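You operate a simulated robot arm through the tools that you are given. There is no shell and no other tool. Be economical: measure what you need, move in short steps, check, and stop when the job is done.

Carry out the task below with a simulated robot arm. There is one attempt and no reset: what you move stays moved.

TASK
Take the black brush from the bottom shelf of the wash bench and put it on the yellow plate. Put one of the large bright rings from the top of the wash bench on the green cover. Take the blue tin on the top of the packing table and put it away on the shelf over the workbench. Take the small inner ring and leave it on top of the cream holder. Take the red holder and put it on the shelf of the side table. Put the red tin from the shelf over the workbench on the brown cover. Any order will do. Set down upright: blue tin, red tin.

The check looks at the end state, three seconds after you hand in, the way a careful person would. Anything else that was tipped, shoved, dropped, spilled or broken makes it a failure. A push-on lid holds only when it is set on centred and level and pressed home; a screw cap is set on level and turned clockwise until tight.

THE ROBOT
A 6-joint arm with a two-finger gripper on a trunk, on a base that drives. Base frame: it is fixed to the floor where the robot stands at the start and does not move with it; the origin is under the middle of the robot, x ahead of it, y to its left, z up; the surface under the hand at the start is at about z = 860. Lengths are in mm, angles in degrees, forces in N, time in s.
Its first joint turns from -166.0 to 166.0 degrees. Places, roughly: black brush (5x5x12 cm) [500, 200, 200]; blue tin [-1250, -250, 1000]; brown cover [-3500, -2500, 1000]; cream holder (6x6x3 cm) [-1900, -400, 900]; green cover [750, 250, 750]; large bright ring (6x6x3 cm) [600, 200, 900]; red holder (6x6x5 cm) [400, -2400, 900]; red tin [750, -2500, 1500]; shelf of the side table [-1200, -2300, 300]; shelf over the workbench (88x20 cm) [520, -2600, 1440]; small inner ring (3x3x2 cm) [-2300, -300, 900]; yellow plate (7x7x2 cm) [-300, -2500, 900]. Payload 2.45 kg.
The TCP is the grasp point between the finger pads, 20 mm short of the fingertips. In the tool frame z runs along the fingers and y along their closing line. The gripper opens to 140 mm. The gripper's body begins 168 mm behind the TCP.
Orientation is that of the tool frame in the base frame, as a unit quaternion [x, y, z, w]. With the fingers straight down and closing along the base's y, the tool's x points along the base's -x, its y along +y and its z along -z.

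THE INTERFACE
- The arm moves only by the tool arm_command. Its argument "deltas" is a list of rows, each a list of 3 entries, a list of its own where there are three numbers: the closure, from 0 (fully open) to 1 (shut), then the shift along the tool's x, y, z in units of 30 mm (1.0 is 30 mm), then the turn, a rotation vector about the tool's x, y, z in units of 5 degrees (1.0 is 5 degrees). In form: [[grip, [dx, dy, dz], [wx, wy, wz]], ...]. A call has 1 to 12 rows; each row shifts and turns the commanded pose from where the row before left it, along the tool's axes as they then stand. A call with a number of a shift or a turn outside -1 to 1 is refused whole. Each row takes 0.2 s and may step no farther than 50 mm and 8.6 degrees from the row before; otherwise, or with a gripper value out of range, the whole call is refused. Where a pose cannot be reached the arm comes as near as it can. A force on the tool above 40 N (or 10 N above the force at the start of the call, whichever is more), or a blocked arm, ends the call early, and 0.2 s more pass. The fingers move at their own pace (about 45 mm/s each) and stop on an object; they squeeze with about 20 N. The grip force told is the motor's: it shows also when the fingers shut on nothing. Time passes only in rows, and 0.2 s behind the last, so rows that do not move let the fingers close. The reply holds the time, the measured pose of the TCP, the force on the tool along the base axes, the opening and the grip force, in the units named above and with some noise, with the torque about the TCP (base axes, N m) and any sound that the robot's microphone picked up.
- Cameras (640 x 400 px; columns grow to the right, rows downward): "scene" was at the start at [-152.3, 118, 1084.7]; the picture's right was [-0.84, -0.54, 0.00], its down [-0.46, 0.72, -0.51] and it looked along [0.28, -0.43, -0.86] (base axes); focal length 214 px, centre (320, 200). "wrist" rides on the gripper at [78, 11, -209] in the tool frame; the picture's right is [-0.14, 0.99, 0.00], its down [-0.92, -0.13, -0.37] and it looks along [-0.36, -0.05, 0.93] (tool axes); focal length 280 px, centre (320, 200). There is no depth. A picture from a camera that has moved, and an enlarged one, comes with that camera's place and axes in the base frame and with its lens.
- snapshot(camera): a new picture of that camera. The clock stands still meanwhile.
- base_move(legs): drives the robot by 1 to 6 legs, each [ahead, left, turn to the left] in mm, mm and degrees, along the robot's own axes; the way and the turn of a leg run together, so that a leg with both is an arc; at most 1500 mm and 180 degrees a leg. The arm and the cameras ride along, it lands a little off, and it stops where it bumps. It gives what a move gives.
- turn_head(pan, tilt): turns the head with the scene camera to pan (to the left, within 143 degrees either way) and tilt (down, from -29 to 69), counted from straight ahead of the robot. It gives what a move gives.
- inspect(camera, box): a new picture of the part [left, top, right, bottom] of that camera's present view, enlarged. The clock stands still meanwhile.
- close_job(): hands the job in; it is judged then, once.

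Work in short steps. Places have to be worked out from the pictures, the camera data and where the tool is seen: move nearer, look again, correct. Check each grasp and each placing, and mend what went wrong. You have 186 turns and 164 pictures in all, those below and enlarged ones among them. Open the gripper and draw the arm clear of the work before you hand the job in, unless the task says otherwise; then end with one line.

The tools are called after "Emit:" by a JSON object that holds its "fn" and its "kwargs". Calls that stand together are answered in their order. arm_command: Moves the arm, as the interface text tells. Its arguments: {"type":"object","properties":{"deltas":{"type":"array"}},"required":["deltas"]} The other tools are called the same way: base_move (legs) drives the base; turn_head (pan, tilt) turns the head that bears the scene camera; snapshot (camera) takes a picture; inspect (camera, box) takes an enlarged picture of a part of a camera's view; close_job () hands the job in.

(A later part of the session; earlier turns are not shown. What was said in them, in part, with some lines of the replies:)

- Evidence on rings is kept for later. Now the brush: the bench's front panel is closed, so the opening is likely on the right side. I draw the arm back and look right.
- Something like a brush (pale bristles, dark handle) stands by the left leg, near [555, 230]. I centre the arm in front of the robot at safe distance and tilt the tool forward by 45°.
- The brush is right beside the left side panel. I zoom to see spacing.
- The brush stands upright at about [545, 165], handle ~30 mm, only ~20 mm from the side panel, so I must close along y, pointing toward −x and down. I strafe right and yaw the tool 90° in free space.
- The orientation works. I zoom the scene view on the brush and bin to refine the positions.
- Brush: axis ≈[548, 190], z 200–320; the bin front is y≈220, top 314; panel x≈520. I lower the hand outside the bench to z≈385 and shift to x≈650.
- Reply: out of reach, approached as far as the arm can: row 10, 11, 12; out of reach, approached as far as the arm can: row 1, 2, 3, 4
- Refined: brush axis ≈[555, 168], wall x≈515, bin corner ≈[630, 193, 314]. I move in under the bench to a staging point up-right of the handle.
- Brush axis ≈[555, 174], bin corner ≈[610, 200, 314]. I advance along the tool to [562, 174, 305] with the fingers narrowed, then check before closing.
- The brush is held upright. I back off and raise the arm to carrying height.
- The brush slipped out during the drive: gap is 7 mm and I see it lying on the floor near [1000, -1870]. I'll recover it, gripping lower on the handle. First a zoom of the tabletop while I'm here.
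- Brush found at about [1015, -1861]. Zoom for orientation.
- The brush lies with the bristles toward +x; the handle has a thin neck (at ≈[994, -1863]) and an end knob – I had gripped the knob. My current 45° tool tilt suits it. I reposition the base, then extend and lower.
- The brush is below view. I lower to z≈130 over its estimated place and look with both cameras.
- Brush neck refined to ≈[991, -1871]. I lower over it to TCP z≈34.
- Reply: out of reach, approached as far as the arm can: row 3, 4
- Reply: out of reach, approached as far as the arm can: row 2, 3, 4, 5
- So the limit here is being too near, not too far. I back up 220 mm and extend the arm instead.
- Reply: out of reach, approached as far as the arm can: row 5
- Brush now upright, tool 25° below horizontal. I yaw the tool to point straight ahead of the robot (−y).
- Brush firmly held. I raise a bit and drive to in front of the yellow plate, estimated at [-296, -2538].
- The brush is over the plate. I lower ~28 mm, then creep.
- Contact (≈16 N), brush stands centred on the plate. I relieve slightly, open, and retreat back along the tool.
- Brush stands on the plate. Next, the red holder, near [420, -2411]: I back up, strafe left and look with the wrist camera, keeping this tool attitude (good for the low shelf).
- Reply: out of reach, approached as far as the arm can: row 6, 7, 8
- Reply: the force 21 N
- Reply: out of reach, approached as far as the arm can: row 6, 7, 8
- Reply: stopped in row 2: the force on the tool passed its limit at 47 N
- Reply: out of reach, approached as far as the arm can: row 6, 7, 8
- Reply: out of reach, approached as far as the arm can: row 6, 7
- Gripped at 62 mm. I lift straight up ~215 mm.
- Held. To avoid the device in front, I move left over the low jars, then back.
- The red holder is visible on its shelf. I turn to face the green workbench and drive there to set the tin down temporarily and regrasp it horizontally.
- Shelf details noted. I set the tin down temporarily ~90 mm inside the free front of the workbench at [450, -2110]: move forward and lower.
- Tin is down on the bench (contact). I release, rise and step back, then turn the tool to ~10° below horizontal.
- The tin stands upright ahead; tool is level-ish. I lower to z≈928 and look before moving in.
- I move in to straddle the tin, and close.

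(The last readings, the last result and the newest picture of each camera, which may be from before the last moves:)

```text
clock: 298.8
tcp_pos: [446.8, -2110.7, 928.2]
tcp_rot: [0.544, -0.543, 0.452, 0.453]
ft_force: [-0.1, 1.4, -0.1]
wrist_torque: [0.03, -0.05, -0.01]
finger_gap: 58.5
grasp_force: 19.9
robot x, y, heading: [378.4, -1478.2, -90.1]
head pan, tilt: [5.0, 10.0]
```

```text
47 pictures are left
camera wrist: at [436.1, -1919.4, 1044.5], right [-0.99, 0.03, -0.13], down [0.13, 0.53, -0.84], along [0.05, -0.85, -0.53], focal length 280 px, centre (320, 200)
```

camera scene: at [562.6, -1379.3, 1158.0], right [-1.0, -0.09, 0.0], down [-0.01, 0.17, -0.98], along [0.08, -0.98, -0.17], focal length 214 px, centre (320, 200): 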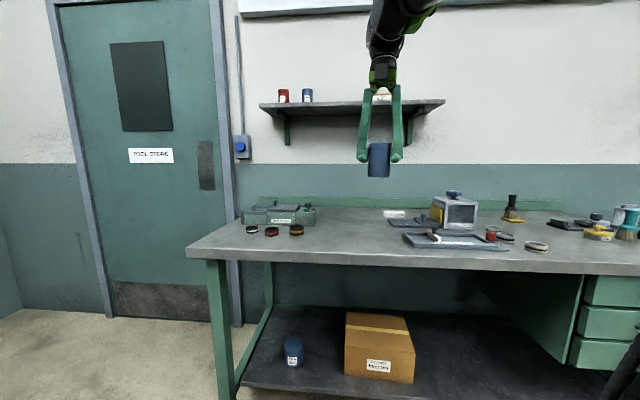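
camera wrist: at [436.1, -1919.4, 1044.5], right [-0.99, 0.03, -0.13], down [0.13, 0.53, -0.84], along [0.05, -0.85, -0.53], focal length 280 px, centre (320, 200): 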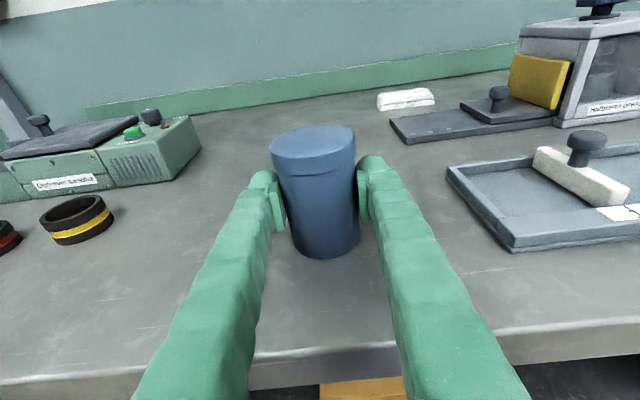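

Gripped on the body (58.5 mm). I lift to shelf height, moving right/left to x≈560.

Emit:
{"fn": "arm_command", "kwargs": {"deltas": [[0.85, [1, 0, -0.176], [0, 0, 0]], [0.85, [1, 0, -0.176], [0, 0, 0]], [0.85, [1, 0, -0.176], [0, 0, 0]], [0.85, [1, -0.3, -0.176], [0, 0, 0]], [0.85, [1, -0.4, -0.176], [0, 0, 0]], [0.85, [1, -0.4, -0.176], [0, 0, 0]], [0.85, [1, -0.4, -0.176], [0, 0, 0]], [0.85, [1, -0.4, -0.176], [0, 0, 0]], [0.85, [1, -0.4, -0.176], [0, 0, 0]], [0.85, [1, -0.4, -0.176], [0, 0, 0]], [0.85, [1, -0.4, -0.176], [0, 0, 0]], [0.85, [1, -0.4, -0.176], [0, 0, 0]]]}}

Emit:
{"fn": "arm_command", "kwargs": {"deltas": [[0.85, [1, -0.3, -0.176], [0, 0, 0]], [0.85, [1, 0, -0.176], [0, 0, 0]], [0.85, [1, 0, -0.176], [0, 0, 0]], [0.85, [1, 0, -0.176], [0, 0, 0]], [0.85, [1, 0, -0.176], [0, 0, 0]], [0.85, [1, 0, -0.176], [0, 0, 0]], [0.85, [1, 0, -0.176], [0, 0, 0]], [0.85, [0.6, 0, -0.1], [0, 0, 0]]]}}

Emit:
{"fn": "snapshot", "kwargs": {"camera": "wrist"}}

Emit:
{"fn": "turn_head", "kwargs": {"pan": 0, "tilt": -10}}

Emit:
{"fn": "snapshot", "kwargs": {"camera": "scene"}}

```text
clock: 301.4
tcp_pos: [553.6, -2112.4, 1292.3]
tcp_rot: [0.543, -0.543, 0.452, 0.454]
ft_force: [0.9, 0.5, -2.9]
wrist_torque: [0.03, 0.01, 0.0]
finger_gap: 58.4
grasp_force: 19.9
robot x, y, heading: [378.9, -1478.6, -90.0]
head pan, tilt: [5.0, 10.0]
```

```text
clock: 303.2
tcp_pos: [563.2, -2114.5, 1523.1]
tcp_rot: [0.543, -0.543, 0.453, 0.453]
ft_force: [0.3, 0.0, -1.7]
wrist_torque: [0.04, -0.03, 0.03]
finger_gap: 58.4
grasp_force: 20.1
robot x, y, heading: [378.0, -1475.3, -90.2]
head pan, tilt: [5.0, 10.0]
```

```text
46 pictures are left
camera wrist: at [552.1, -1922.6, 1640.3], right [-0.99, 0.03, -0.13], down [0.13, 0.53, -0.84], along [0.05, -0.85, -0.53], focal length 280 px, centre (320, 200)
```

wrist: 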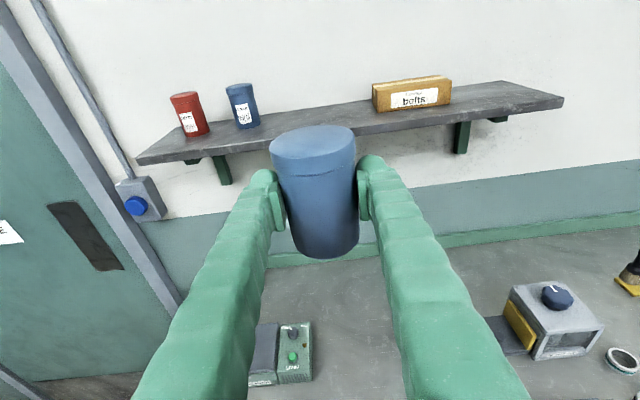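

```text
clock: 304.1
tcp_pos: [563.7, -2113.7, 1522.7]
tcp_rot: [-0.543, 0.544, -0.451, -0.454]
ft_force: [-0.4, -0.4, -2.3]
wrist_torque: [0.02, 0.0, -0.02]
finger_gap: 58.5
grasp_force: 20.2
robot x, y, heading: [376.5, -1474.5, -90.2]
head pan, tilt: [0.0, -10.0]
```

```text
45 pictures are left
camera scene: at [554.5, -1370.9, 1189.2], right [-1.0, 0.0, 0.0], down [0.0, -0.17, -0.98], along [0.0, -0.98, 0.17], focal length 214 px, centre (320, 200)
```

scene: 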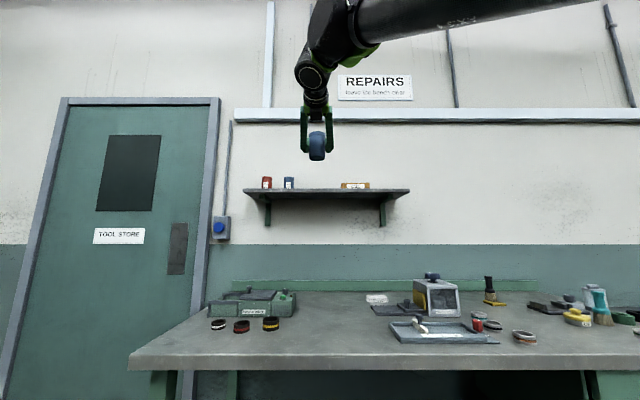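

Shelf: front edge y≈-2500, top z≈1440; the gap between the blue tin there (x≈746) and the box (x≈438) is free. I drive closer and left so the tin is straight ahead.

Emit:
{"fn": "base_move", "kwargs": {"legs": [[0, 150, 0.1], [140, 0, 0]]}}

Emit:
{"fn": "arm_command", "kwargs": {"deltas": [[0.85, [-0.2, 1, 0.06], [0, 0, 0]], [0.85, [-0.1, 1, 0.02], [0, 0, 0]], [0.85, [-0.1, 1, 0.02], [0, 0, 0]], [0.85, [0, 1, 0], [0, 0, 0]], [0.85, [0.17, 0.8, 0.96], [0, 0, 0]], [0.85, [0.17, 0, 0.96], [0, 0, 0]], [0.85, [0.17, 0, 0.96], [0, 0, 0]], [0.85, [0.17, 0, 0.96], [0, 0, 0]], [0.85, [0.17, 0, 0.96], [0, 0, 0]], [0.85, [0, 0, 0], [0, 0, 0]]]}}

Emit:
{"fn": "snapshot", "kwargs": {"camera": "wrist"}}

Emit:
{"fn": "inspect", "kwargs": {"camera": "scene", "box": [220, 100, 420, 230]}}

```text
clock: 306.3
tcp_pos: [712.7, -2252.6, 1523.0]
tcp_rot: [0.544, -0.543, 0.452, 0.453]
ft_force: [0.2, 0.5, -2.4]
wrist_torque: [0.01, -0.02, -0.01]
finger_gap: 58.2
grasp_force: 19.8
robot x, y, heading: [528.5, -1613.2, -90.0]
head pan, tilt: [0.0, -10.0]
```

```text
clock: 308.5
tcp_pos: [568.3, -2401.1, 1510.1]
tcp_rot: [0.543, -0.543, 0.452, 0.453]
ft_force: [0.0, -0.1, -1.8]
wrist_torque: [0.0, -0.02, 0.01]
finger_gap: 58.4
grasp_force: 20.6
robot x, y, heading: [529.2, -1614.7, -89.9]
head pan, tilt: [0.0, -10.0]
```

```text
44 pictures are left
camera wrist: at [557.2, -2209.8, 1626.0], right [-0.99, 0.02, -0.13], down [0.13, 0.53, -0.84], along [0.05, -0.85, -0.53], focal length 280 px, centre (320, 200)
```

wrist: 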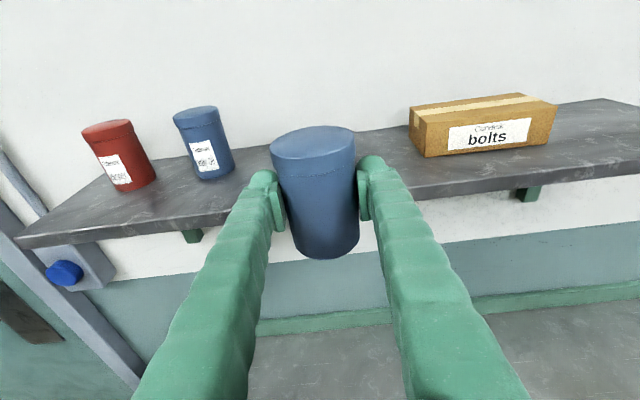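

```text
3.08 times, centred on (320, 165) of scene
camera zoom: at [702.7, -1509.5, 1189.2], right [-1.0, 0.0, 0.0], down [0.0, -0.17, -0.98], along [0.0, -0.98, 0.17], focal length 660 px, centre (320, 308)
```

zoom: 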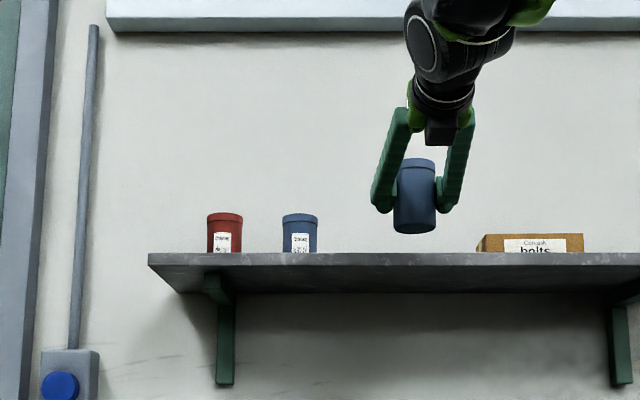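

Shelf top z≈1444, front y≈-2494; the tin bottom is at ≈1462. I push forward 172 mm over the shelf.

Emit:
{"fn": "arm_command", "kwargs": {"deltas": [[0.85, [0.18, 0, 0.95], [0, 0, 0]], [0.85, [0.18, 0, 0.95], [0, 0, 0]], [0.85, [0.18, 0, 0.95], [0, 0, 0]], [0.85, [0.18, 0, 0.95], [0, 0, 0]], [0.85, [0.18, 0, 0.95], [0, 0, 0]], [0.85, [0.17, 0, 0.95], [0, 0, 0]], [0.85, [0, 0, 0], [0, 0, 0]]]}}

Emit:
{"fn": "inspect", "kwargs": {"camera": "scene", "box": [220, 100, 420, 230]}}

```text
clock: 310.1
tcp_pos: [569.6, -2574.7, 1510.9]
tcp_rot: [0.544, -0.543, 0.452, 0.452]
ft_force: [0.0, -0.4, -1.3]
wrist_torque: [0.01, -0.01, -0.03]
finger_gap: 58.3
grasp_force: 19.7
robot x, y, heading: [524.9, -1615.6, -90.0]
head pan, tilt: [0.0, -10.0]
```

```text
3.08 times, centred on (320, 165) of scene
camera zoom: at [702.7, -1509.5, 1189.2], right [-1.0, 0.0, 0.0], down [0.0, -0.17, -0.98], along [0.0, -0.98, 0.17], focal length 660 px, centre (320, 308)
```

zoom: 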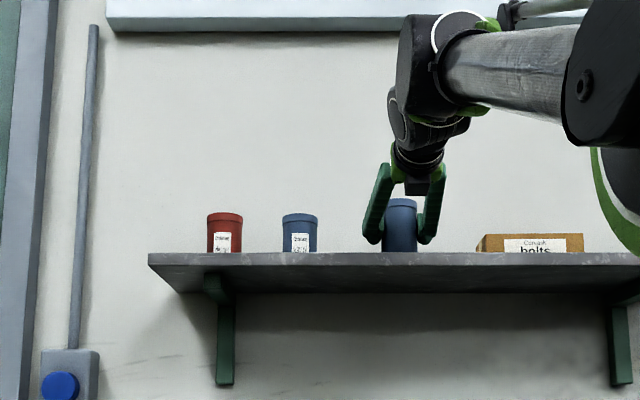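

In place. I lower in small steps to contact.

Emit:
{"fn": "arm_command", "kwargs": {"deltas": [[0.85, [-0.35, 0, 0.06], [0, 0, 0]], [0.85, [-0.1, 0, 0.018], [0, 0, 0]], [0.85, [-0.1, 0, 0.018], [0, 0, 0]], [0.85, [0, 0, 0], [0, 0, 0]]]}}

Emit:
{"fn": "arm_command", "kwargs": {"deltas": [[0.85, [-0.1, 0, 0.018], [0, 0, 0]], [0.85, [0, 0, 0], [0, 0, 0]]]}}

Emit:
{"fn": "snapshot", "kwargs": {"camera": "wrist"}}

```text
clock: 311.1
tcp_pos: [568.1, -2572.6, 1493.0]
tcp_rot: [0.543, -0.543, 0.452, 0.453]
ft_force: [1.0, -5.3, 14.6]
wrist_torque: [-0.18, -0.09, -0.02]
finger_gap: 58.5
grasp_force: 20.4
robot x, y, heading: [526.7, -1615.0, -90.1]
head pan, tilt: [0.0, -10.0]
```

```text
clock: 311.7
tcp_pos: [568.9, -2571.9, 1491.7]
tcp_rot: [0.544, -0.543, 0.452, 0.453]
ft_force: [2.8, -3.5, 14.2]
wrist_torque: [-0.14, -0.15, 0.03]
finger_gap: 58.3
grasp_force: 20.2
robot x, y, heading: [529.0, -1612.2, -90.2]
head pan, tilt: [0.0, -10.0]
```

```text
41 pictures are left
camera wrist: at [557.6, -2381.7, 1607.5], right [-0.99, 0.02, -0.13], down [0.13, 0.53, -0.84], along [0.05, -0.85, -0.53], focal length 280 px, centre (320, 200)
```

wrist: 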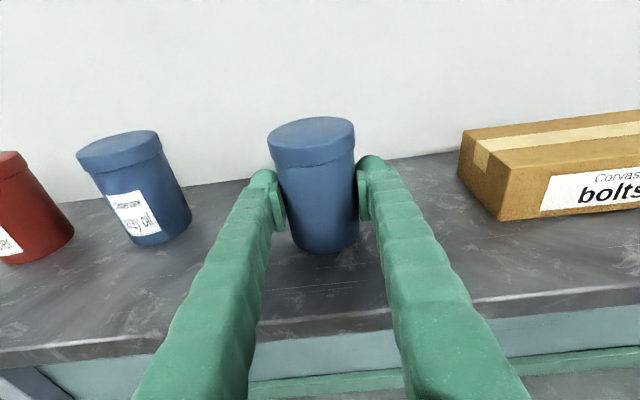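

Contact on the shelf. I relieve slightly, open, and retreat straight back.

Emit:
{"fn": "arm_command", "kwargs": {"deltas": [[0.8, [0.03, 0, 0], [0, 0, 0]], [0.6, [0, 0, 0], [0, 0, 0]], [0.45, [0, 0, 0], [0, 0, 0]], [0.4, [0, 0, 0], [0, 0, 0]], [0.4, [-0.1, 0, -0.5], [0, 0, 0]], [0.4, [-0.17, 0, -0.96], [0, 0, 0]], [0.4, [-0.17, 0, -0.96], [0, 0, 0]], [0.4, [-0.17, 0, -0.96], [0, 0, 0]], [0.4, [-0.17, 0, -0.96], [0, 0, 0]], [0.4, [-0.17, 0, -0.96], [0, 0, 0]]]}}

Emit:
{"fn": "snapshot", "kwargs": {"camera": "wrist"}}

```text
clock: 313.9
tcp_pos: [569.8, -2414.2, 1492.2]
tcp_rot: [0.544, -0.543, 0.452, 0.453]
ft_force: [-0.6, 0.0, 0.0]
wrist_torque: [-0.02, 0.0, -0.01]
finger_gap: 84.1
grasp_force: 0.1
robot x, y, heading: [527.7, -1612.0, -89.9]
head pan, tilt: [0.0, -10.0]
```

```text
40 pictures are left
camera wrist: at [559.0, -2222.6, 1608.7], right [-0.99, 0.02, -0.13], down [0.13, 0.53, -0.84], along [0.05, -0.85, -0.53], focal length 280 px, centre (320, 200)
```

wrist: 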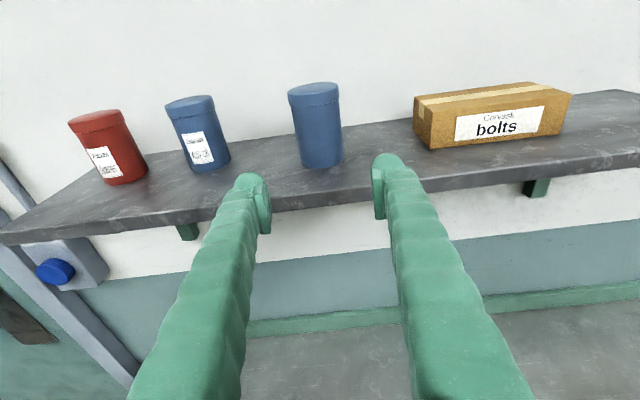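

Blue tin stands on the shelf. The red tin there is at ≈[868, -2626]; I shift left and slightly forward.

Emit:
{"fn": "base_move", "kwargs": {"legs": [[0, 298, 0], [35, 0, 0]]}}

Emit:
{"fn": "snapshot", "kwargs": {"camera": "wrist"}}

```text
clock: 316.4
tcp_pos: [858.4, -2448.9, 1491.9]
tcp_rot: [-0.543, 0.545, -0.451, -0.453]
ft_force: [0.0, -0.6, 0.8]
wrist_torque: [0.0, -0.03, -0.02]
finger_gap: 84.0
grasp_force: 0.0
robot x, y, heading: [824.3, -1651.7, -90.5]
head pan, tilt: [0.0, -10.0]
```

```text
39 pictures are left
camera wrist: at [849.1, -2258.5, 1608.8], right [-0.99, 0.03, -0.13], down [0.13, 0.53, -0.84], along [0.05, -0.85, -0.53], focal length 280 px, centre (320, 200)
```

wrist: 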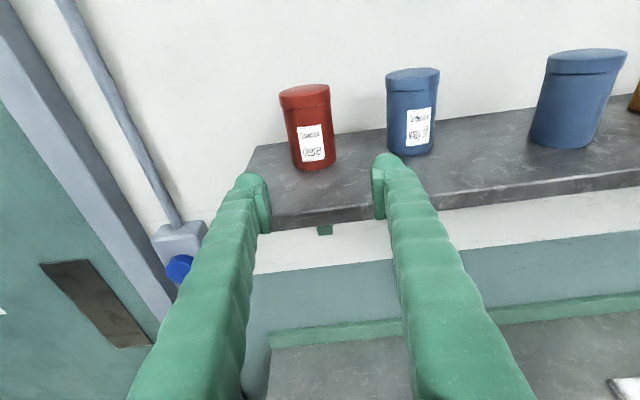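

Red tin centre ≈[871, -2630]. I advance with a small x correction.

Emit:
{"fn": "arm_command", "kwargs": {"deltas": [[0.35, [0.17, -0.25, 0.6], [0, 0, 0]], [0.35, [0.17, -0.25, 0.95], [0, 0, 0]], [0.35, [0.17, 0, 0.95], [0, 0, 0]], [0.35, [0.17, 0, 0.95], [0, 0, 0]], [0.35, [0.17, 0, 0.95], [0, 0, 0]], [0.35, [0.17, 0, 0.95], [0, 0, 0]], [0.35, [0.05, 0, 0.4], [0, 0, 0]], [0.35, [0, 0, 0], [0, 0, 0]]]}}

Emit:
{"fn": "snapshot", "kwargs": {"camera": "wrist"}}

```text
clock: 318.2
tcp_pos: [873.3, -2625.9, 1492.9]
tcp_rot: [-0.542, 0.545, -0.451, -0.454]
ft_force: [0.4, 0.9, -0.4]
wrist_torque: [0.02, -0.02, 0.02]
finger_gap: 91.0
grasp_force: 0.0
robot x, y, heading: [819.7, -1650.8, -90.3]
head pan, tilt: [0.0, -10.0]
```

```text
38 pictures are left
camera wrist: at [863.3, -2435.0, 1608.9], right [-0.99, 0.03, -0.13], down [0.13, 0.53, -0.84], along [0.05, -0.85, -0.53], focal length 280 px, centre (320, 200)
```

wrist: 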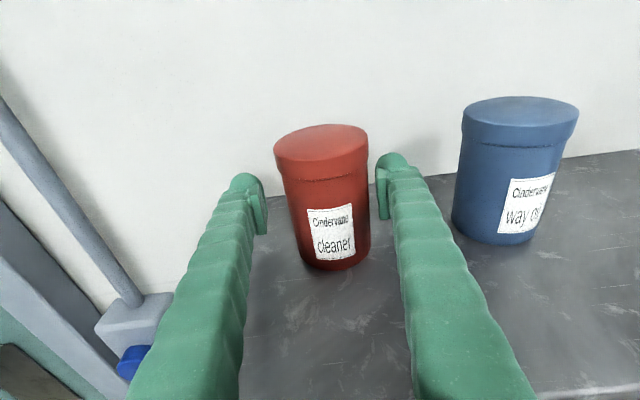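

Centred. Close, then lift 30 mm.

Emit:
{"fn": "arm_command", "kwargs": {"deltas": [[0.5, [0, 0, -0.15], [0, 0, 0]], [0.7, [0, 0, 0], [0, 0, 0]], [0.8, [0, 0, 0], [0, 0, 0]], [0.8, [0, 0, 0], [0, 0, 0]], [0.8, [0, 0, 0], [0, 0, 0]], [0.85, [0.3, 0, -0.05], [0, 0, 0]], [0.85, [0.6, 0, -0.1], [0, 0, 0]]]}}

Emit:
{"fn": "snapshot", "kwargs": {"camera": "wrist"}}

```text
clock: 319.8
tcp_pos: [873.5, -2622.1, 1520.4]
tcp_rot: [-0.542, 0.545, -0.451, -0.454]
ft_force: [-0.3, -0.5, -2.8]
wrist_torque: [-0.02, 0.01, 0.01]
finger_gap: 60.3
grasp_force: 20.7
robot x, y, heading: [823.7, -1652.9, -90.4]
head pan, tilt: [0.0, -10.0]
```

```text
37 pictures are left
camera wrist: at [863.5, -2431.0, 1637.4], right [-0.99, 0.03, -0.13], down [0.13, 0.53, -0.84], along [0.05, -0.85, -0.53], focal length 280 px, centre (320, 200)
```

wrist: 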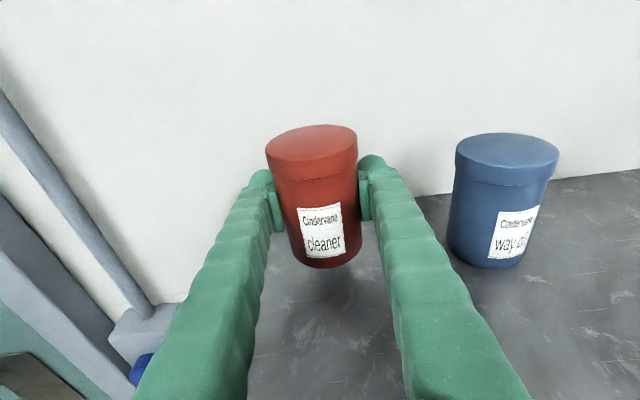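

Red tin held. I retreat, lower to carrying height, and drive west toward the brown cover.

Emit:
{"fn": "arm_command", "kwargs": {"deltas": [[0.85, [-0.17, 0, -0.97], [0, 0, 0]], [0.85, [-0.17, 0, -0.97], [0, 0, 0]], [0.85, [-0.17, 0, -0.97], [0, 0, 0]], [0.85, [-0.17, 0, -0.97], [0, 0, 0]], [0.85, [-0.17, 0, -0.97], [0, 0, 0]], [0.85, [-0.17, 0, -0.97], [0, 0, 0]], [0.85, [-0.17, 0, -0.97], [0, 0, 0]], [0.85, [-0.17, 0, -0.97], [0, 0, 0]], [0.85, [-0.17, 0, -0.97], [0, 0, 0]], [0.85, [-0.17, 0, -0.97], [0, 0, 0]], [0.85, [-0.17, 0, -0.97], [0, 0, 0]], [0.85, [-0.17, 0, -0.97], [0, 0, 0]]]}}

Emit:
{"fn": "base_move", "kwargs": {"legs": [[-300, 0, 0.4]]}}

Emit:
{"fn": "arm_command", "kwargs": {"deltas": [[0.85, [-1, 0, 0.176], [0, 0, 0]], [0.85, [-1, 0, 0.176], [0, 0, 0]], [0.85, [-1, 0, 0.176], [0, 0, 0]], [0.85, [-1, 0, 0.176], [0, 0, 0]], [0.85, [-1, 0, 0.176], [0, 0, 0]], [0.85, [-1, 0, 0.176], [0, 0, 0]], [0.85, [-1, 0, 0.176], [0, 0, 0]], [0.85, [-1, 0, 0.176], [0, 0, 0]], [0.85, [-1, 0, 0.176], [0, 0, 0]], [0.85, [-1, 0, 0.176], [0, 0, 0]], [0.85, [-1, 0, 0.176], [0, 0, 0]], [0.85, [-1, 0, 0.176], [0, 0, 0]]]}}

Emit:
{"fn": "base_move", "kwargs": {"legs": [[0, -1200, 0], [0, -1200, 0], [0, -900, 0]]}}

Emit:
{"fn": "turn_head", "kwargs": {"pan": -35, "tilt": 20}}

Emit:
{"fn": "snapshot", "kwargs": {"camera": "scene"}}

```text
clock: 322.4
tcp_pos: [874.3, -2264.9, 1522.9]
tcp_rot: [-0.542, 0.544, -0.452, -0.454]
ft_force: [0.2, -0.7, -1.6]
wrist_torque: [-0.03, -0.03, -0.01]
finger_gap: 60.1
grasp_force: 19.9
robot x, y, heading: [819.0, -1652.4, -90.1]
head pan, tilt: [0.0, -10.0]
```

```text
clock: 324.5
tcp_pos: [881.1, -1964.2, 1524.2]
tcp_rot: [0.544, -0.542, 0.453, 0.452]
ft_force: [0.5, -0.8, -2.1]
wrist_torque: [-0.02, -0.01, 0.0]
finger_gap: 59.6
grasp_force: 20.0
robot x, y, heading: [819.7, -1347.8, -89.9]
head pan, tilt: [0.0, -10.0]
```

```text
clock: 327.1
tcp_pos: [879.7, -1960.5, 1157.0]
tcp_rot: [0.544, -0.542, 0.453, 0.452]
ft_force: [0.1, 0.3, -3.1]
wrist_torque: [-0.03, 0.0, -0.02]
finger_gap: 60.0
grasp_force: 20.1
robot x, y, heading: [821.4, -1346.7, -89.8]
head pan, tilt: [0.0, -10.0]
```

```text
clock: 343.4
tcp_pos: [-2463.0, -1987.4, 1158.9]
tcp_rot: [0.547, -0.54, 0.455, 0.45]
ft_force: [-1.3, 0.4, -1.8]
wrist_torque: [-0.03, 0.03, -0.01]
finger_gap: 59.7
grasp_force: 20.0
robot x, y, heading: [-2527.4, -1376.8, -89.3]
head pan, tilt: [0.0, -10.0]
```

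```text
clock: 344.4
tcp_pos: [-2462.9, -1987.1, 1158.2]
tcp_rot: [0.546, -0.54, 0.455, 0.45]
ft_force: [-1.0, 0.5, -1.7]
wrist_torque: [0.06, -0.01, 0.01]
finger_gap: 59.6
grasp_force: 19.9
robot x, y, heading: [-2525.4, -1376.9, -89.4]
head pan, tilt: [-35.0, 20.0]
```

```text
36 pictures are left
camera scene: at [-2404.6, -1262.0, 1141.8], right [-0.82, 0.57, 0.0], down [0.19, 0.28, -0.94], along [-0.53, -0.78, -0.34], focal length 214 px, centre (320, 200)
```

scene: 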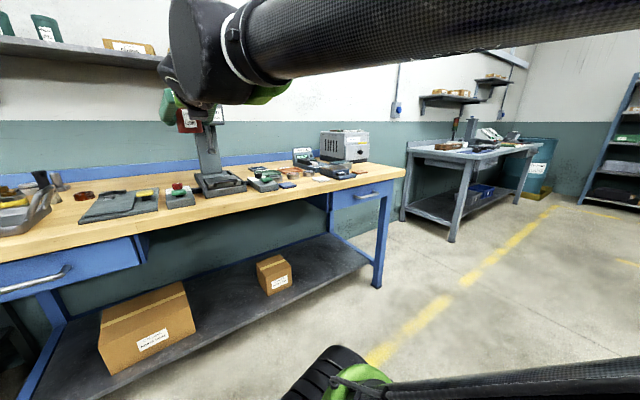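

The wooden bench ends near x≈-3480; the brown cover should be near its far end. I zoom there.

Emit:
{"fn": "inspect", "kwargs": {"camera": "scene", "box": [230, 120, 420, 210]}}

Emit:
{"fn": "inspect", "kwargs": {"camera": "scene", "box": [390, 100, 560, 190]}}

```text
3.37 times, centred on (325, 165) of scene
camera zoom: at [-2404.6, -1262.0, 1141.8], right [-0.82, 0.57, 0.0], down [0.19, 0.28, -0.94], along [-0.53, -0.78, -0.34], focal length 722 px, centre (303, 318)
```

zoom: 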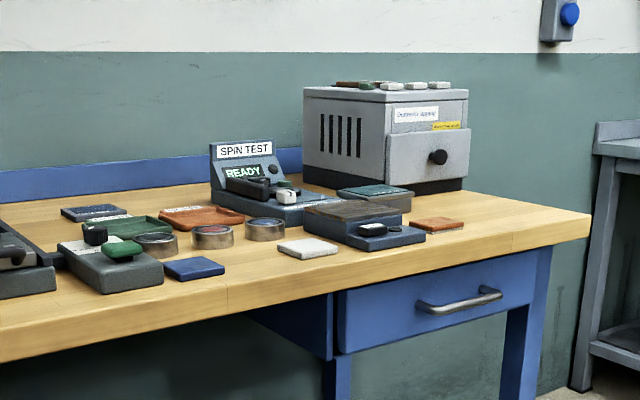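

```text
3.76 times, centred on (475, 145) of scene
camera zoom: at [-2404.6, -1262.0, 1141.8], right [-0.82, 0.57, 0.0], down [0.19, 0.28, -0.94], along [-0.53, -0.78, -0.34], focal length 807 px, centre (-264, 407)
```

zoom: 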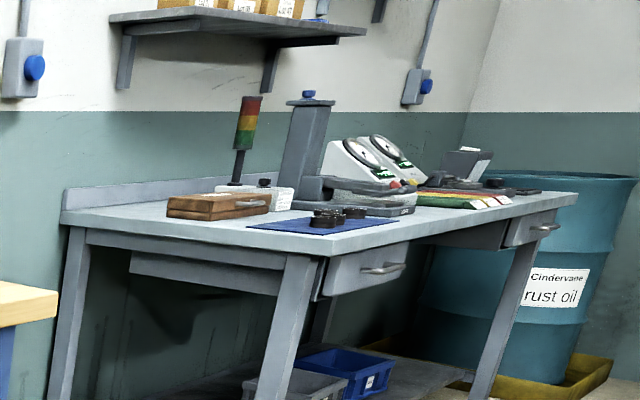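

Several tiles; I drive 650 mm further right to view the bench end and oven top closely.

Emit:
{"fn": "base_move", "kwargs": {"legs": [[0, -650, -0.6]]}}

Emit:
{"fn": "turn_head", "kwargs": {"pan": -5, "tilt": 18}}

Emit:
{"fn": "snapshot", "kwargs": {"camera": "scene"}}

Emit:
{"fn": "snapshot", "kwargs": {"camera": "wrist"}}

```text
clock: 348.0
tcp_pos: [-3128.8, -1987.9, 1159.7]
tcp_rot: [-0.542, 0.544, -0.451, -0.455]
ft_force: [0.7, -0.2, -2.2]
wrist_torque: [-0.03, 0.0, -0.02]
finger_gap: 59.8
grasp_force: 20.5
robot x, y, heading: [-3183.9, -1374.7, -90.4]
head pan, tilt: [-35.0, 20.0]
```

```text
clock: 349.0
tcp_pos: [-3130.3, -1988.8, 1158.4]
tcp_rot: [-0.542, 0.544, -0.451, -0.454]
ft_force: [0.4, 0.8, -2.3]
wrist_torque: [-0.05, 0.02, 0.01]
finger_gap: 59.8
grasp_force: 20.1
robot x, y, heading: [-3180.6, -1376.0, -90.5]
head pan, tilt: [-5.0, 18.0]
```

```text
33 pictures are left
camera scene: at [-3014.1, -1281.4, 1144.9], right [-1.0, 0.1, 0.0], down [0.03, 0.31, -0.95], along [-0.09, -0.95, -0.31], focal length 214 px, centre (320, 200)
```

scene: 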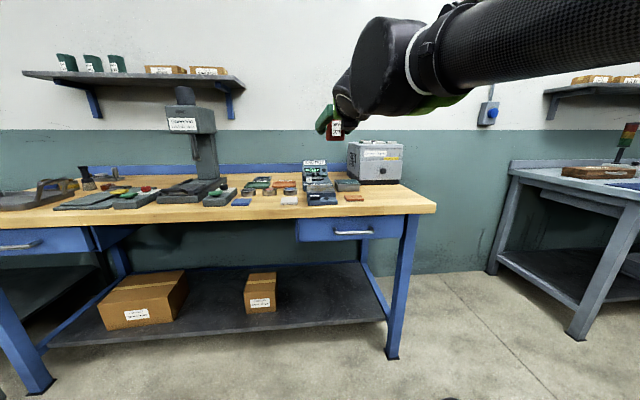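

```text
32 pictures are left
camera wrist: at [-3139.2, -1796.9, 1274.9], right [-0.99, 0.03, -0.13], down [0.13, 0.53, -0.84], along [0.04, -0.85, -0.53], focal length 280 px, centre (320, 200)
```

wrist: 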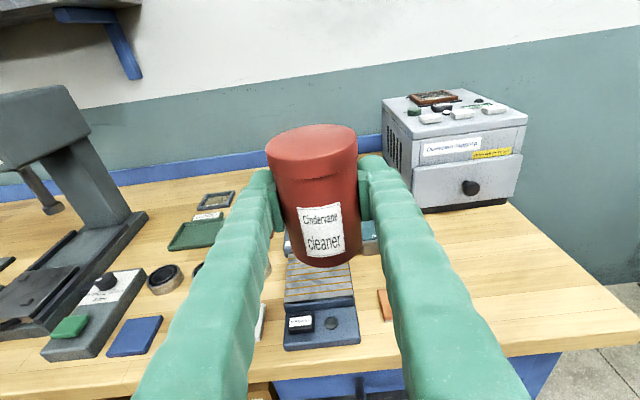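

On the grey oven's top there's a brown framed plate. I zoom in.

Emit:
{"fn": "inspect", "kwargs": {"camera": "wrist", "box": [370, 75, 540, 215]}}

```text
2.86 times, centred on (455, 145) of wrist
camera zoom: at [-3139.2, -1796.9, 1274.9], right [-0.99, 0.03, -0.13], down [0.13, 0.53, -0.84], along [0.04, -0.85, -0.53], focal length 801 px, centre (-66, 357)
```

zoom: 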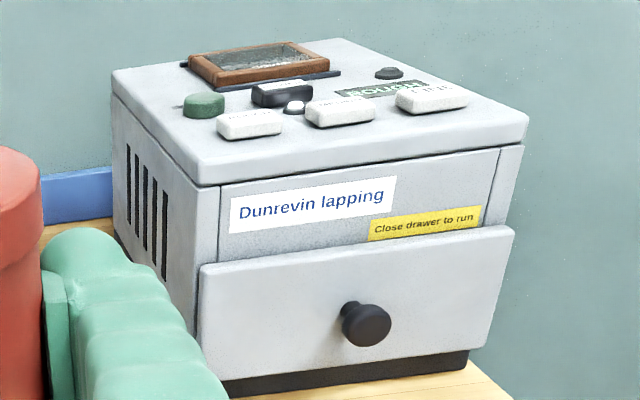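

This brown-framed cover on the lapping machine matches. I raise the arm by 60 mm, and drive right and forward for a closer look.

Emit:
{"fn": "arm_command", "kwargs": {"deltas": [[0.85, [1, 0, -0.176], [0, 0, 0]], [0.85, [1, 0, -0.176], [0, 0, 0]]]}}

Emit:
{"fn": "base_move", "kwargs": {"legs": [[0, -310, 0.4], [220, 0, 0]]}}

Emit:
{"fn": "snapshot", "kwargs": {"camera": "wrist"}}

Emit:
{"fn": "inspect", "kwargs": {"camera": "scene", "box": [300, 80, 480, 220]}}

```text
clock: 349.6
tcp_pos: [-3129.5, -1988.7, 1221.0]
tcp_rot: [-0.542, 0.544, -0.452, -0.455]
ft_force: [-0.5, -0.2, -2.6]
wrist_torque: [0.0, 0.02, -0.02]
finger_gap: 59.4
grasp_force: 20.1
robot x, y, heading: [-3183.5, -1377.0, -90.5]
head pan, tilt: [-5.0, 18.0]
```

```text
clock: 352.9
tcp_pos: [-3428.5, -2203.9, 1220.5]
tcp_rot: [0.544, -0.543, 0.452, 0.453]
ft_force: [1.0, 0.8, -2.5]
wrist_torque: [-0.04, -0.01, 0.02]
finger_gap: 59.9
grasp_force: 20.2
robot x, y, heading: [-3482.8, -1591.7, -90.0]
head pan, tilt: [-5.0, 18.0]
```

```text
30 pictures are left
camera wrist: at [-3440.0, -2012.7, 1336.4], right [-0.99, 0.02, -0.13], down [0.13, 0.53, -0.84], along [0.05, -0.85, -0.53], focal length 280 px, centre (320, 200)
```

wrist: 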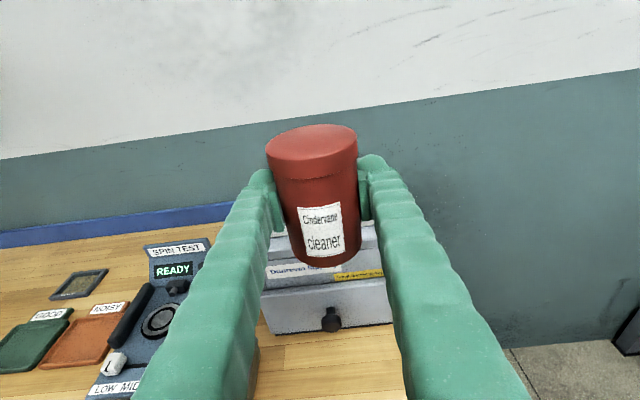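

```text
2.86 times, centred on (390, 150) of scene
camera zoom: at [-3318.8, -1495.7, 1144.9], right [-1.0, 0.09, 0.0], down [0.03, 0.31, -0.95], along [-0.08, -0.95, -0.31], focal length 613 px, centre (120, 343)
```

zoom: 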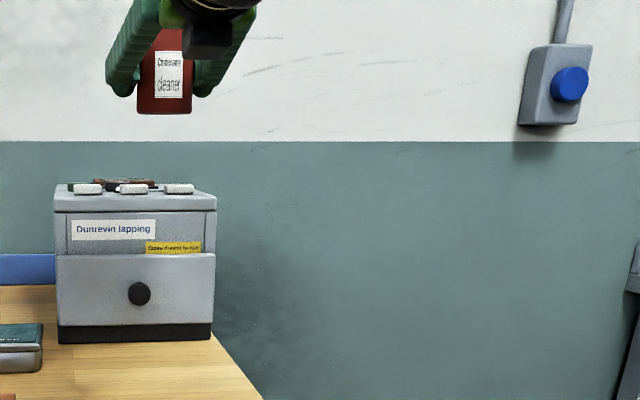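

From two views: machine top z≈1068, cover centre ≈[-3434, -2550]. I advance over it at ~50 mm clearance, in two stages.

Emit:
{"fn": "arm_command", "kwargs": {"deltas": [[0.85, [-0.3, 0.1, 0.05], [0, 0, 0]], [0.85, [0.17, 0.1, 0.95], [0, 0, 0]], [0.85, [0.17, 0, 0.95], [0, 0, 0]], [0.85, [0.17, 0, 0.95], [0, 0, 0]], [0.85, [0.17, 0, 0.95], [0, 0, 0]], [0.85, [0.17, 0, 0.95], [0, 0, 0]], [0.85, [0.17, 0, 0.95], [0, 0, 0]], [0.85, [0.17, 0, 0.95], [0, 0, 0]], [0.85, [0, 0, 0], [0, 0, 0]]]}}

Emit:
{"fn": "snapshot", "kwargs": {"camera": "wrist"}}

Emit:
{"fn": "inspect", "kwargs": {"camera": "scene", "box": [300, 80, 420, 170]}}

```text
clock: 354.9
tcp_pos: [-3434.1, -2408.6, 1209.4]
tcp_rot: [0.544, -0.542, 0.453, 0.453]
ft_force: [-0.2, -0.4, -1.2]
wrist_torque: [-0.02, 0.04, 0.02]
finger_gap: 59.6
grasp_force: 19.7
robot x, y, heading: [-3485.2, -1592.3, -90.1]
head pan, tilt: [-5.0, 18.0]
```

```text
28 pictures are left
camera wrist: at [-3446.0, -2215.5, 1326.2], right [-0.99, 0.02, -0.13], down [0.13, 0.53, -0.84], along [0.05, -0.85, -0.53], focal length 280 px, centre (320, 200)
```

wrist: 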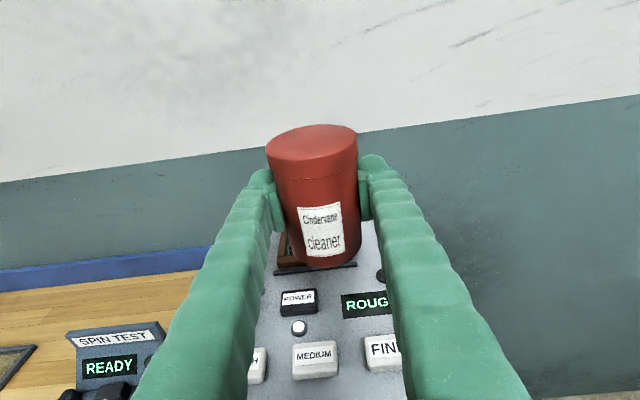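

```text
4.44 times, centred on (360, 125) of scene
camera zoom: at [-3318.8, -1495.8, 1144.9], right [-1.0, 0.09, 0.0], down [0.03, 0.31, -0.95], along [-0.08, -0.95, -0.31], focal length 953 px, centre (142, 533)
```

zoom: 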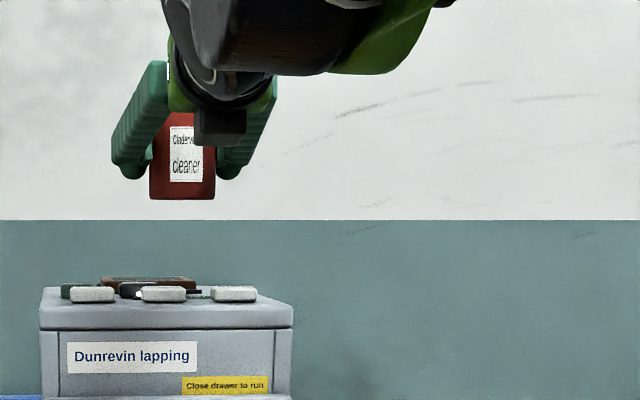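

The tin hides the cover; estimates vary by ~20–40 mm. I shift the arm 110 mm to +x to see the cover directly.

Emit:
{"fn": "arm_command", "kwargs": {"deltas": [[0.85, [0, -0.95, 0], [0, 0, 0]], [0.85, [0, -0.95, 0], [0, 0, 0]], [0.85, [0, -0.95, 0], [0, 0, 0]], [0.85, [0, -0.95, 0], [0, 0, 0]], [0.85, [0, 0, 0], [0, 0, 0]]]}}

Emit:
{"fn": "inspect", "kwargs": {"camera": "wrist", "box": [290, 150, 490, 360]}}

```text
clock: 356.1
tcp_pos: [-3321.4, -2406.3, 1207.4]
tcp_rot: [0.544, -0.543, 0.452, 0.453]
ft_force: [0.3, 0.5, -1.1]
wrist_torque: [-0.02, 0.0, -0.01]
finger_gap: 59.3
grasp_force: 20.4
robot x, y, heading: [-3487.5, -1591.4, -89.8]
head pan, tilt: [-5.0, 18.0]
```

```text
1.90 times, centred on (390, 255) of wrist
camera zoom: at [-3332.4, -2215.2, 1324.6], right [-0.99, 0.02, -0.13], down [0.13, 0.53, -0.84], along [0.05, -0.85, -0.53], focal length 534 px, centre (187, 95)
```

zoom: 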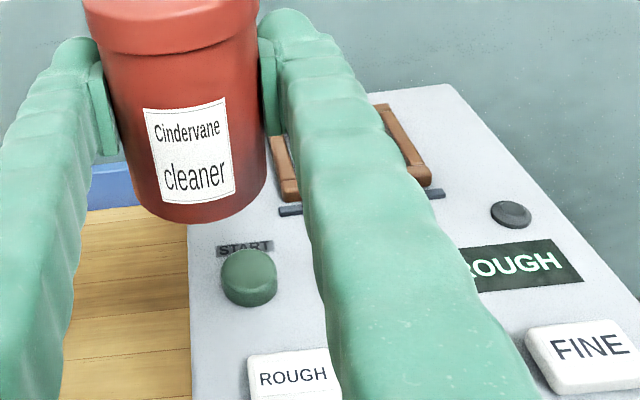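

Now clear: cover spans x −3369…−3463, y −2474…−2558, centre ≈[-3415, -2516]. I move over it and lower to ~20 mm above.

Emit:
{"fn": "arm_command", "kwargs": {"deltas": [[0.85, [0, 0.9, 0], [0, 0, 0]], [0.85, [0, 0.9, 0], [0, 0, 0]], [0.85, [0, 0.9, 0], [0, 0, 0]], [0.85, [0.16, 0.43, 0.9], [0, 0, 0]], [0.85, [0.16, 0, 0.9], [0, 0, 0]], [0.85, [0.16, 0, 0.9], [0, 0, 0]], [0.85, [0.16, 0, 0.9], [0, 0, 0]], [0.85, [-0.9, 0, 0.16], [0, 0, 0]], [0.85, [-0.9, 0, 0.16], [0, 0, 0]], [0.85, [0, 0, 0], [0, 0, 0]]]}}

Emit:
{"fn": "snapshot", "kwargs": {"camera": "wrist"}}

Emit:
{"fn": "inspect", "kwargs": {"camera": "scene", "box": [300, 80, 420, 170]}}

```text
clock: 358.3
tcp_pos: [-3415.3, -2519.0, 1153.2]
tcp_rot: [0.543, -0.543, 0.453, 0.453]
ft_force: [0.6, 0.1, -1.6]
wrist_torque: [0.02, 0.02, -0.03]
finger_gap: 59.8
grasp_force: 20.2
robot x, y, heading: [-3483.9, -1591.9, -90.1]
head pan, tilt: [-5.0, 18.0]
```

```text
25 pictures are left
camera wrist: at [-3425.8, -2327.2, 1270.2], right [-0.99, 0.02, -0.13], down [0.13, 0.53, -0.84], along [0.05, -0.85, -0.53], focal length 280 px, centre (320, 200)
```

wrist: 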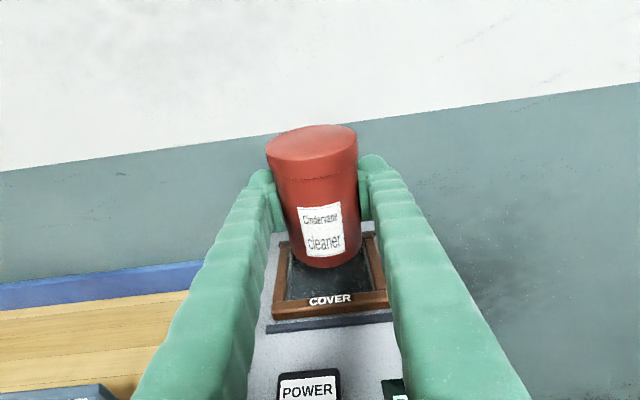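

```text
4.44 times, centred on (360, 125) of scene
camera zoom: at [-3318.8, -1495.9, 1145.0], right [-1.0, 0.09, 0.0], down [0.03, 0.31, -0.95], along [-0.08, -0.95, -0.31], focal length 953 px, centre (142, 533)
```

zoom: 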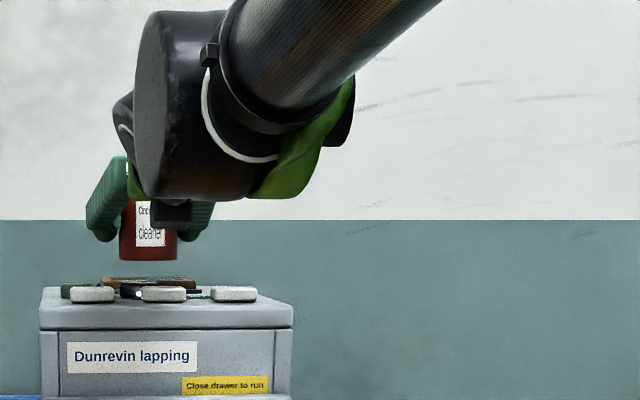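

Aligned over the cover ("COVER" label visible). I lower in small steps until contact.

Emit:
{"fn": "arm_command", "kwargs": {"deltas": [[0.85, [-0.3, 0, 0.02], [0, 0, 0]], [0.85, [-0.15, 0, 0.02], [0, 0, 0]], [0.85, [0, 0, 0], [0, 0, 0]]]}}

Emit:
{"fn": "arm_command", "kwargs": {"deltas": [[0.85, [-0.1, 0, 0.018], [0, 0, 0]], [0.85, [-0.1, 0, 0.018], [0, 0, 0]], [0.85, [0, 0, 0], [0, 0, 0]]]}}

Emit:
{"fn": "snapshot", "kwargs": {"camera": "wrist"}}

```text
clock: 359.1
tcp_pos: [-3416.3, -2516.2, 1139.9]
tcp_rot: [0.544, -0.542, 0.453, 0.453]
ft_force: [0.1, 0.3, -1.7]
wrist_torque: [-0.04, 0.05, 0.02]
finger_gap: 59.5
grasp_force: 20.2
robot x, y, heading: [-3485.8, -1594.1, -89.7]
head pan, tilt: [-5.0, 18.0]
```

```text
clock: 359.9
tcp_pos: [-3414.5, -2513.7, 1136.7]
tcp_rot: [0.544, -0.541, 0.454, 0.452]
ft_force: [-1.6, -3.7, 13.3]
wrist_torque: [-0.04, -0.04, 0.04]
finger_gap: 59.6
grasp_force: 20.2
robot x, y, heading: [-3487.6, -1591.4, -90.0]
head pan, tilt: [-5.0, 18.0]
```

```text
23 pictures are left
camera wrist: at [-3426.1, -2323.3, 1251.8], right [-0.99, 0.02, -0.13], down [0.13, 0.53, -0.84], along [0.05, -0.85, -0.53], focal length 280 px, centre (320, 200)
```

wrist: 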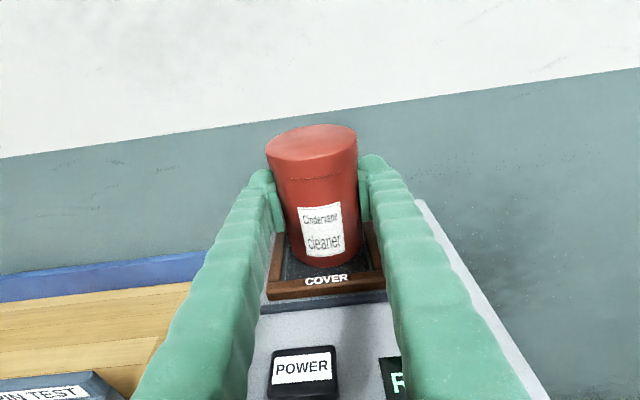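

Touching; the tin is ~4 mm toward the back frame. I lift 4 mm, shift 4 mm back toward me and lower again.

Emit:
{"fn": "arm_command", "kwargs": {"deltas": [[0.85, [0.15, 0, -0.026], [0, 0, 0]], [0.85, [-0.02, 0, -0.13], [0, 0, 0]], [0.85, [0, 0, 0], [0, 0, 0]], [0.85, [-0.1, 0, 0.018], [0, 0, 0]], [0.85, [-0.06, 0, 0.01], [0, 0, 0]], [0.85, [0, 0, 0], [0, 0, 0]]]}}

Emit:
{"fn": "inspect", "kwargs": {"camera": "wrist", "box": [220, 180, 420, 320]}}

```text
clock: 361.3
tcp_pos: [-3415.4, -2511.4, 1135.4]
tcp_rot: [-0.543, 0.543, -0.452, -0.454]
ft_force: [-1.5, -3.0, 13.1]
wrist_torque: [-0.05, -0.04, 0.0]
finger_gap: 59.4
grasp_force: 20.0
robot x, y, heading: [-3485.8, -1595.6, -90.3]
head pan, tilt: [-5.0, 18.0]
```

```text
2.86 times, centred on (320, 250) of wrist
camera zoom: at [-3425.3, -2319.2, 1251.8], right [-0.99, 0.02, -0.13], down [0.13, 0.53, -0.84], along [0.05, -0.85, -0.53], focal length 801 px, centre (320, 57)
```

zoom: 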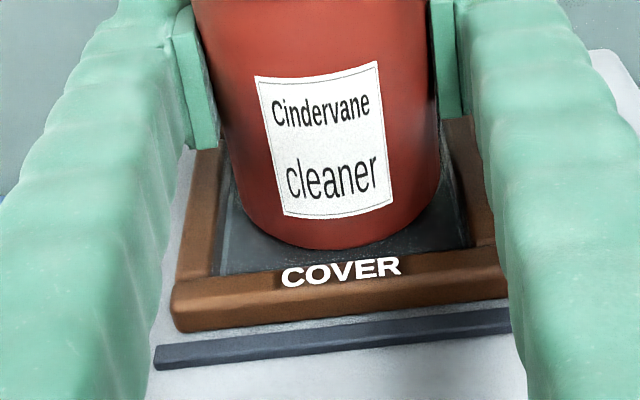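

Looks well seated within the frame. I relieve, open and retreat straight back.

Emit:
{"fn": "arm_command", "kwargs": {"deltas": [[0.8, [0.03, 0, 0], [0, 0, 0]], [0.6, [0, 0, 0], [0, 0, 0]], [0.45, [0, 0, 0], [0, 0, 0]], [0.4, [0, 0, 0], [0, 0, 0]], [0.4, [-0.05, 0, -0.5], [0, 0, 0]], [0.4, [-0.1, 0, -0.96], [0, 0, 0]], [0.4, [-0.1, 0, -0.96], [0, 0, 0]], [0.4, [-0.1, 0, -0.96], [0, 0, 0]], [0.4, [-0.1, 0, -0.96], [0, 0, 0]], [0.4, [-0.1, 0, -0.96], [0, 0, 0]], [0.4, [0, 0, -0.96], [0, 0, 0]]]}}

Emit:
{"fn": "snapshot", "kwargs": {"camera": "wrist"}}

```text
clock: 363.7
tcp_pos: [-3414.6, -2321.4, 1152.6]
tcp_rot: [0.544, -0.543, 0.452, 0.453]
ft_force: [-0.2, -0.4, 0.4]
wrist_torque: [0.04, 0.02, 0.01]
finger_gap: 84.0
grasp_force: 0.1
robot x, y, heading: [-3489.7, -1593.5, -90.0]
head pan, tilt: [-5.0, 18.0]
```

```text
21 pictures are left
camera wrist: at [-3424.7, -2130.1, 1269.7], right [-0.99, 0.03, -0.13], down [0.13, 0.53, -0.84], along [0.05, -0.85, -0.53], focal length 280 px, centre (320, 200)
```

wrist: 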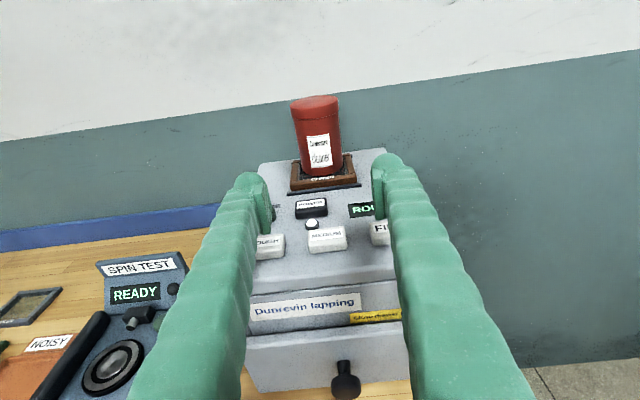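

Red tin stands upright on the brown cover. All six are placed; I'll verify the small ring on the cream holder, which overhung a bit. I retract and drive back to the packing table.

Emit:
{"fn": "arm_command", "kwargs": {"deltas": [[0.4, [0.5, 0, -0.9], [0, 0, 0]], [0.4, [0.5, 0, -0.9], [0, 0, 0]], [0.4, [0, 0, -0.97], [0, 0, 0]], [0.4, [0, 0, -0.97], [0, 0, 0]], [0.4, [0, 0, -0.97], [0, 0, 0]], [0.4, [-0.17, 0, -0.97], [0, 0, 0]], [0.4, [-0.17, 0, -0.97], [0, 0, 0]], [0.4, [-0.17, 0, -0.97], [0, 0, 0]]]}}

Emit:
{"fn": "base_move", "kwargs": {"legs": [[-230, 0, 0], [0, 1400, 0], [0, 0, -180]]}}

Emit:
{"fn": "turn_head", "kwargs": {"pan": 0, "tilt": 20}}

Emit:
{"fn": "snapshot", "kwargs": {"camera": "scene"}}

```text
clock: 365.5
tcp_pos: [-3414.1, -2099.8, 1209.1]
tcp_rot: [0.544, -0.543, 0.452, 0.453]
ft_force: [-0.3, -0.3, 0.1]
wrist_torque: [0.01, -0.01, 0.0]
finger_gap: 83.8
grasp_force: 0.1
robot x, y, heading: [-3488.8, -1592.2, -90.0]
head pan, tilt: [-5.0, 18.0]
```

```text
clock: 381.1
tcp_pos: [-2181.4, -856.0, 1207.9]
tcp_rot: [0.529, 0.556, 0.442, -0.464]
ft_force: [0.4, 0.0, 0.2]
wrist_torque: [-0.03, 0.02, 0.0]
finger_gap: 83.8
grasp_force: 0.0
robot x, y, heading: [-2083.3, -1359.5, 92.5]
head pan, tilt: [-5.0, 18.0]
```

```text
clock: 381.7
tcp_pos: [-2181.8, -855.9, 1208.4]
tcp_rot: [0.53, 0.556, 0.442, -0.463]
ft_force: [-0.1, 0.1, -0.6]
wrist_torque: [-0.03, -0.03, -0.01]
finger_gap: 84.1
grasp_force: 0.0
robot x, y, heading: [-2090.2, -1361.7, 92.7]
head pan, tilt: [0.0, 20.0]
```

```text
20 pictures are left
camera scene: at [-2255.1, -1465.1, 1141.7], right [1.0, 0.05, 0.0], down [0.02, -0.34, -0.94], along [-0.04, 0.94, -0.34], focal length 214 px, centre (320, 200)
```

scene: 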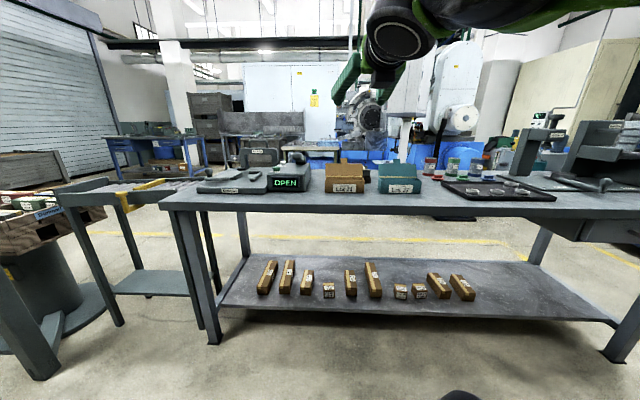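

The holder is hidden behind the teal box. I strafe right 620 mm to see it.

Emit:
{"fn": "base_move", "kwargs": {"legs": [[0, -620, -2.7]]}}

Emit:
{"fn": "turn_head", "kwargs": {"pan": 15, "tilt": 22}}

Emit:
{"fn": "inspect", "kwargs": {"camera": "scene", "box": [230, 110, 430, 220]}}

```text
clock: 385.3
tcp_pos: [-1531.0, -837.2, 1207.8]
tcp_rot: [0.541, 0.546, 0.451, -0.454]
ft_force: [1.0, -1.3, 0.3]
wrist_torque: [-0.02, 0.02, 0.0]
finger_gap: 83.9
grasp_force: 0.0
robot x, y, heading: [-1458.7, -1341.5, 90.3]
head pan, tilt: [0.0, 20.0]
```

```text
clock: 386.0
tcp_pos: [-1532.5, -836.6, 1207.1]
tcp_rot: [0.54, 0.545, 0.452, -0.455]
ft_force: [-0.2, 0.4, 0.1]
wrist_torque: [0.01, 0.03, 0.01]
finger_gap: 84.0
grasp_force: 0.0
robot x, y, heading: [-1454.8, -1344.8, 90.4]
head pan, tilt: [15.0, 22.0]
```

```text
3.20 times, centred on (330, 165) of scene
camera zoom: at [-1653.2, -1445.5, 1138.4], right [0.96, 0.26, 0.0], down [0.1, -0.36, -0.93], along [-0.25, 0.89, -0.37], focal length 686 px, centre (288, 312)
```

zoom: 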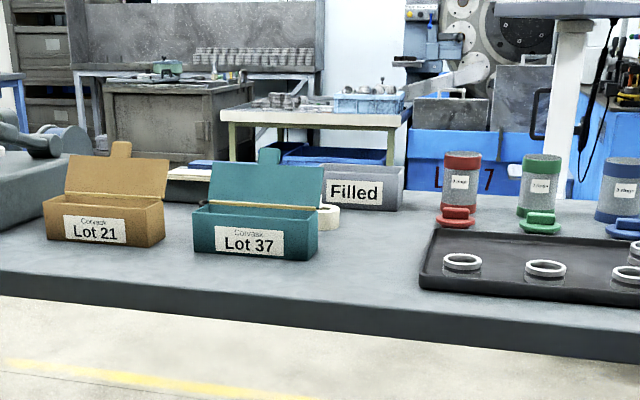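

Emit:
{"fn": "inspect", "kwargs": {"camera": "scene", "box": [316, 156, 352, 180]}}

```text
16.00 times, centred on (334, 168) of scene
camera zoom: at [-1653.2, -1445.5, 1138.4], right [0.96, 0.26, 0.0], down [0.1, -0.36, -0.93], along [-0.25, 0.89, -0.37], focal length 3432 px, centre (96, 712)
```

zoom: 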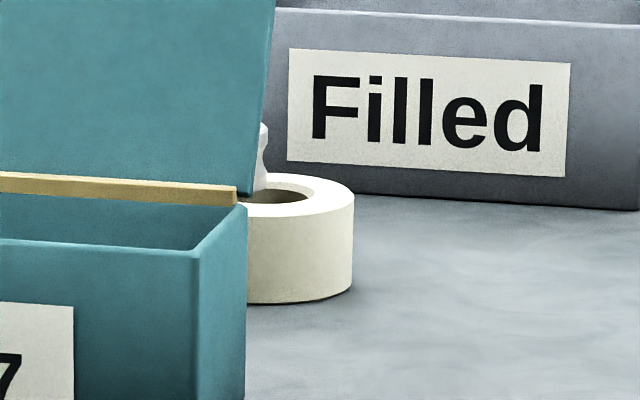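

The ring stands on the cream holder about 12 mm off its centre, well supported. Everything is placed; I open the gripper fully, in free space, and hand in.

Emit:
{"fn": "arm_command", "kwargs": {"deltas": [[0, [0, 0, 0], [0, 0, 0]], [0, [0, 0, 0], [0, 0, 0]], [0, [0, 0, 0], [0, 0, 0]], [0, [0, 0, 0], [0, 0, 0]]]}}

Emit:
{"fn": "close_job", "kwargs": {}}

```text
clock: 387.0
tcp_pos: [-1531.3, -837.0, 1209.8]
tcp_rot: [0.54, 0.546, 0.451, -0.454]
ft_force: [0.0, -0.6, -0.2]
wrist_torque: [0.02, 0.01, 0.04]
finger_gap: 140.0
grasp_force: 0.0
robot x, y, heading: [-1458.1, -1347.9, 90.4]
head pan, tilt: [15.0, 22.0]
```

```text
The job is handed in.
```

The job is handed in with all six items placed and both tins upright, but I dropped the brush on the floor once before setting it on the plate, and I picked the nearest bright ring (51 mm) because it matched the listed place, although another measured 56 mm.
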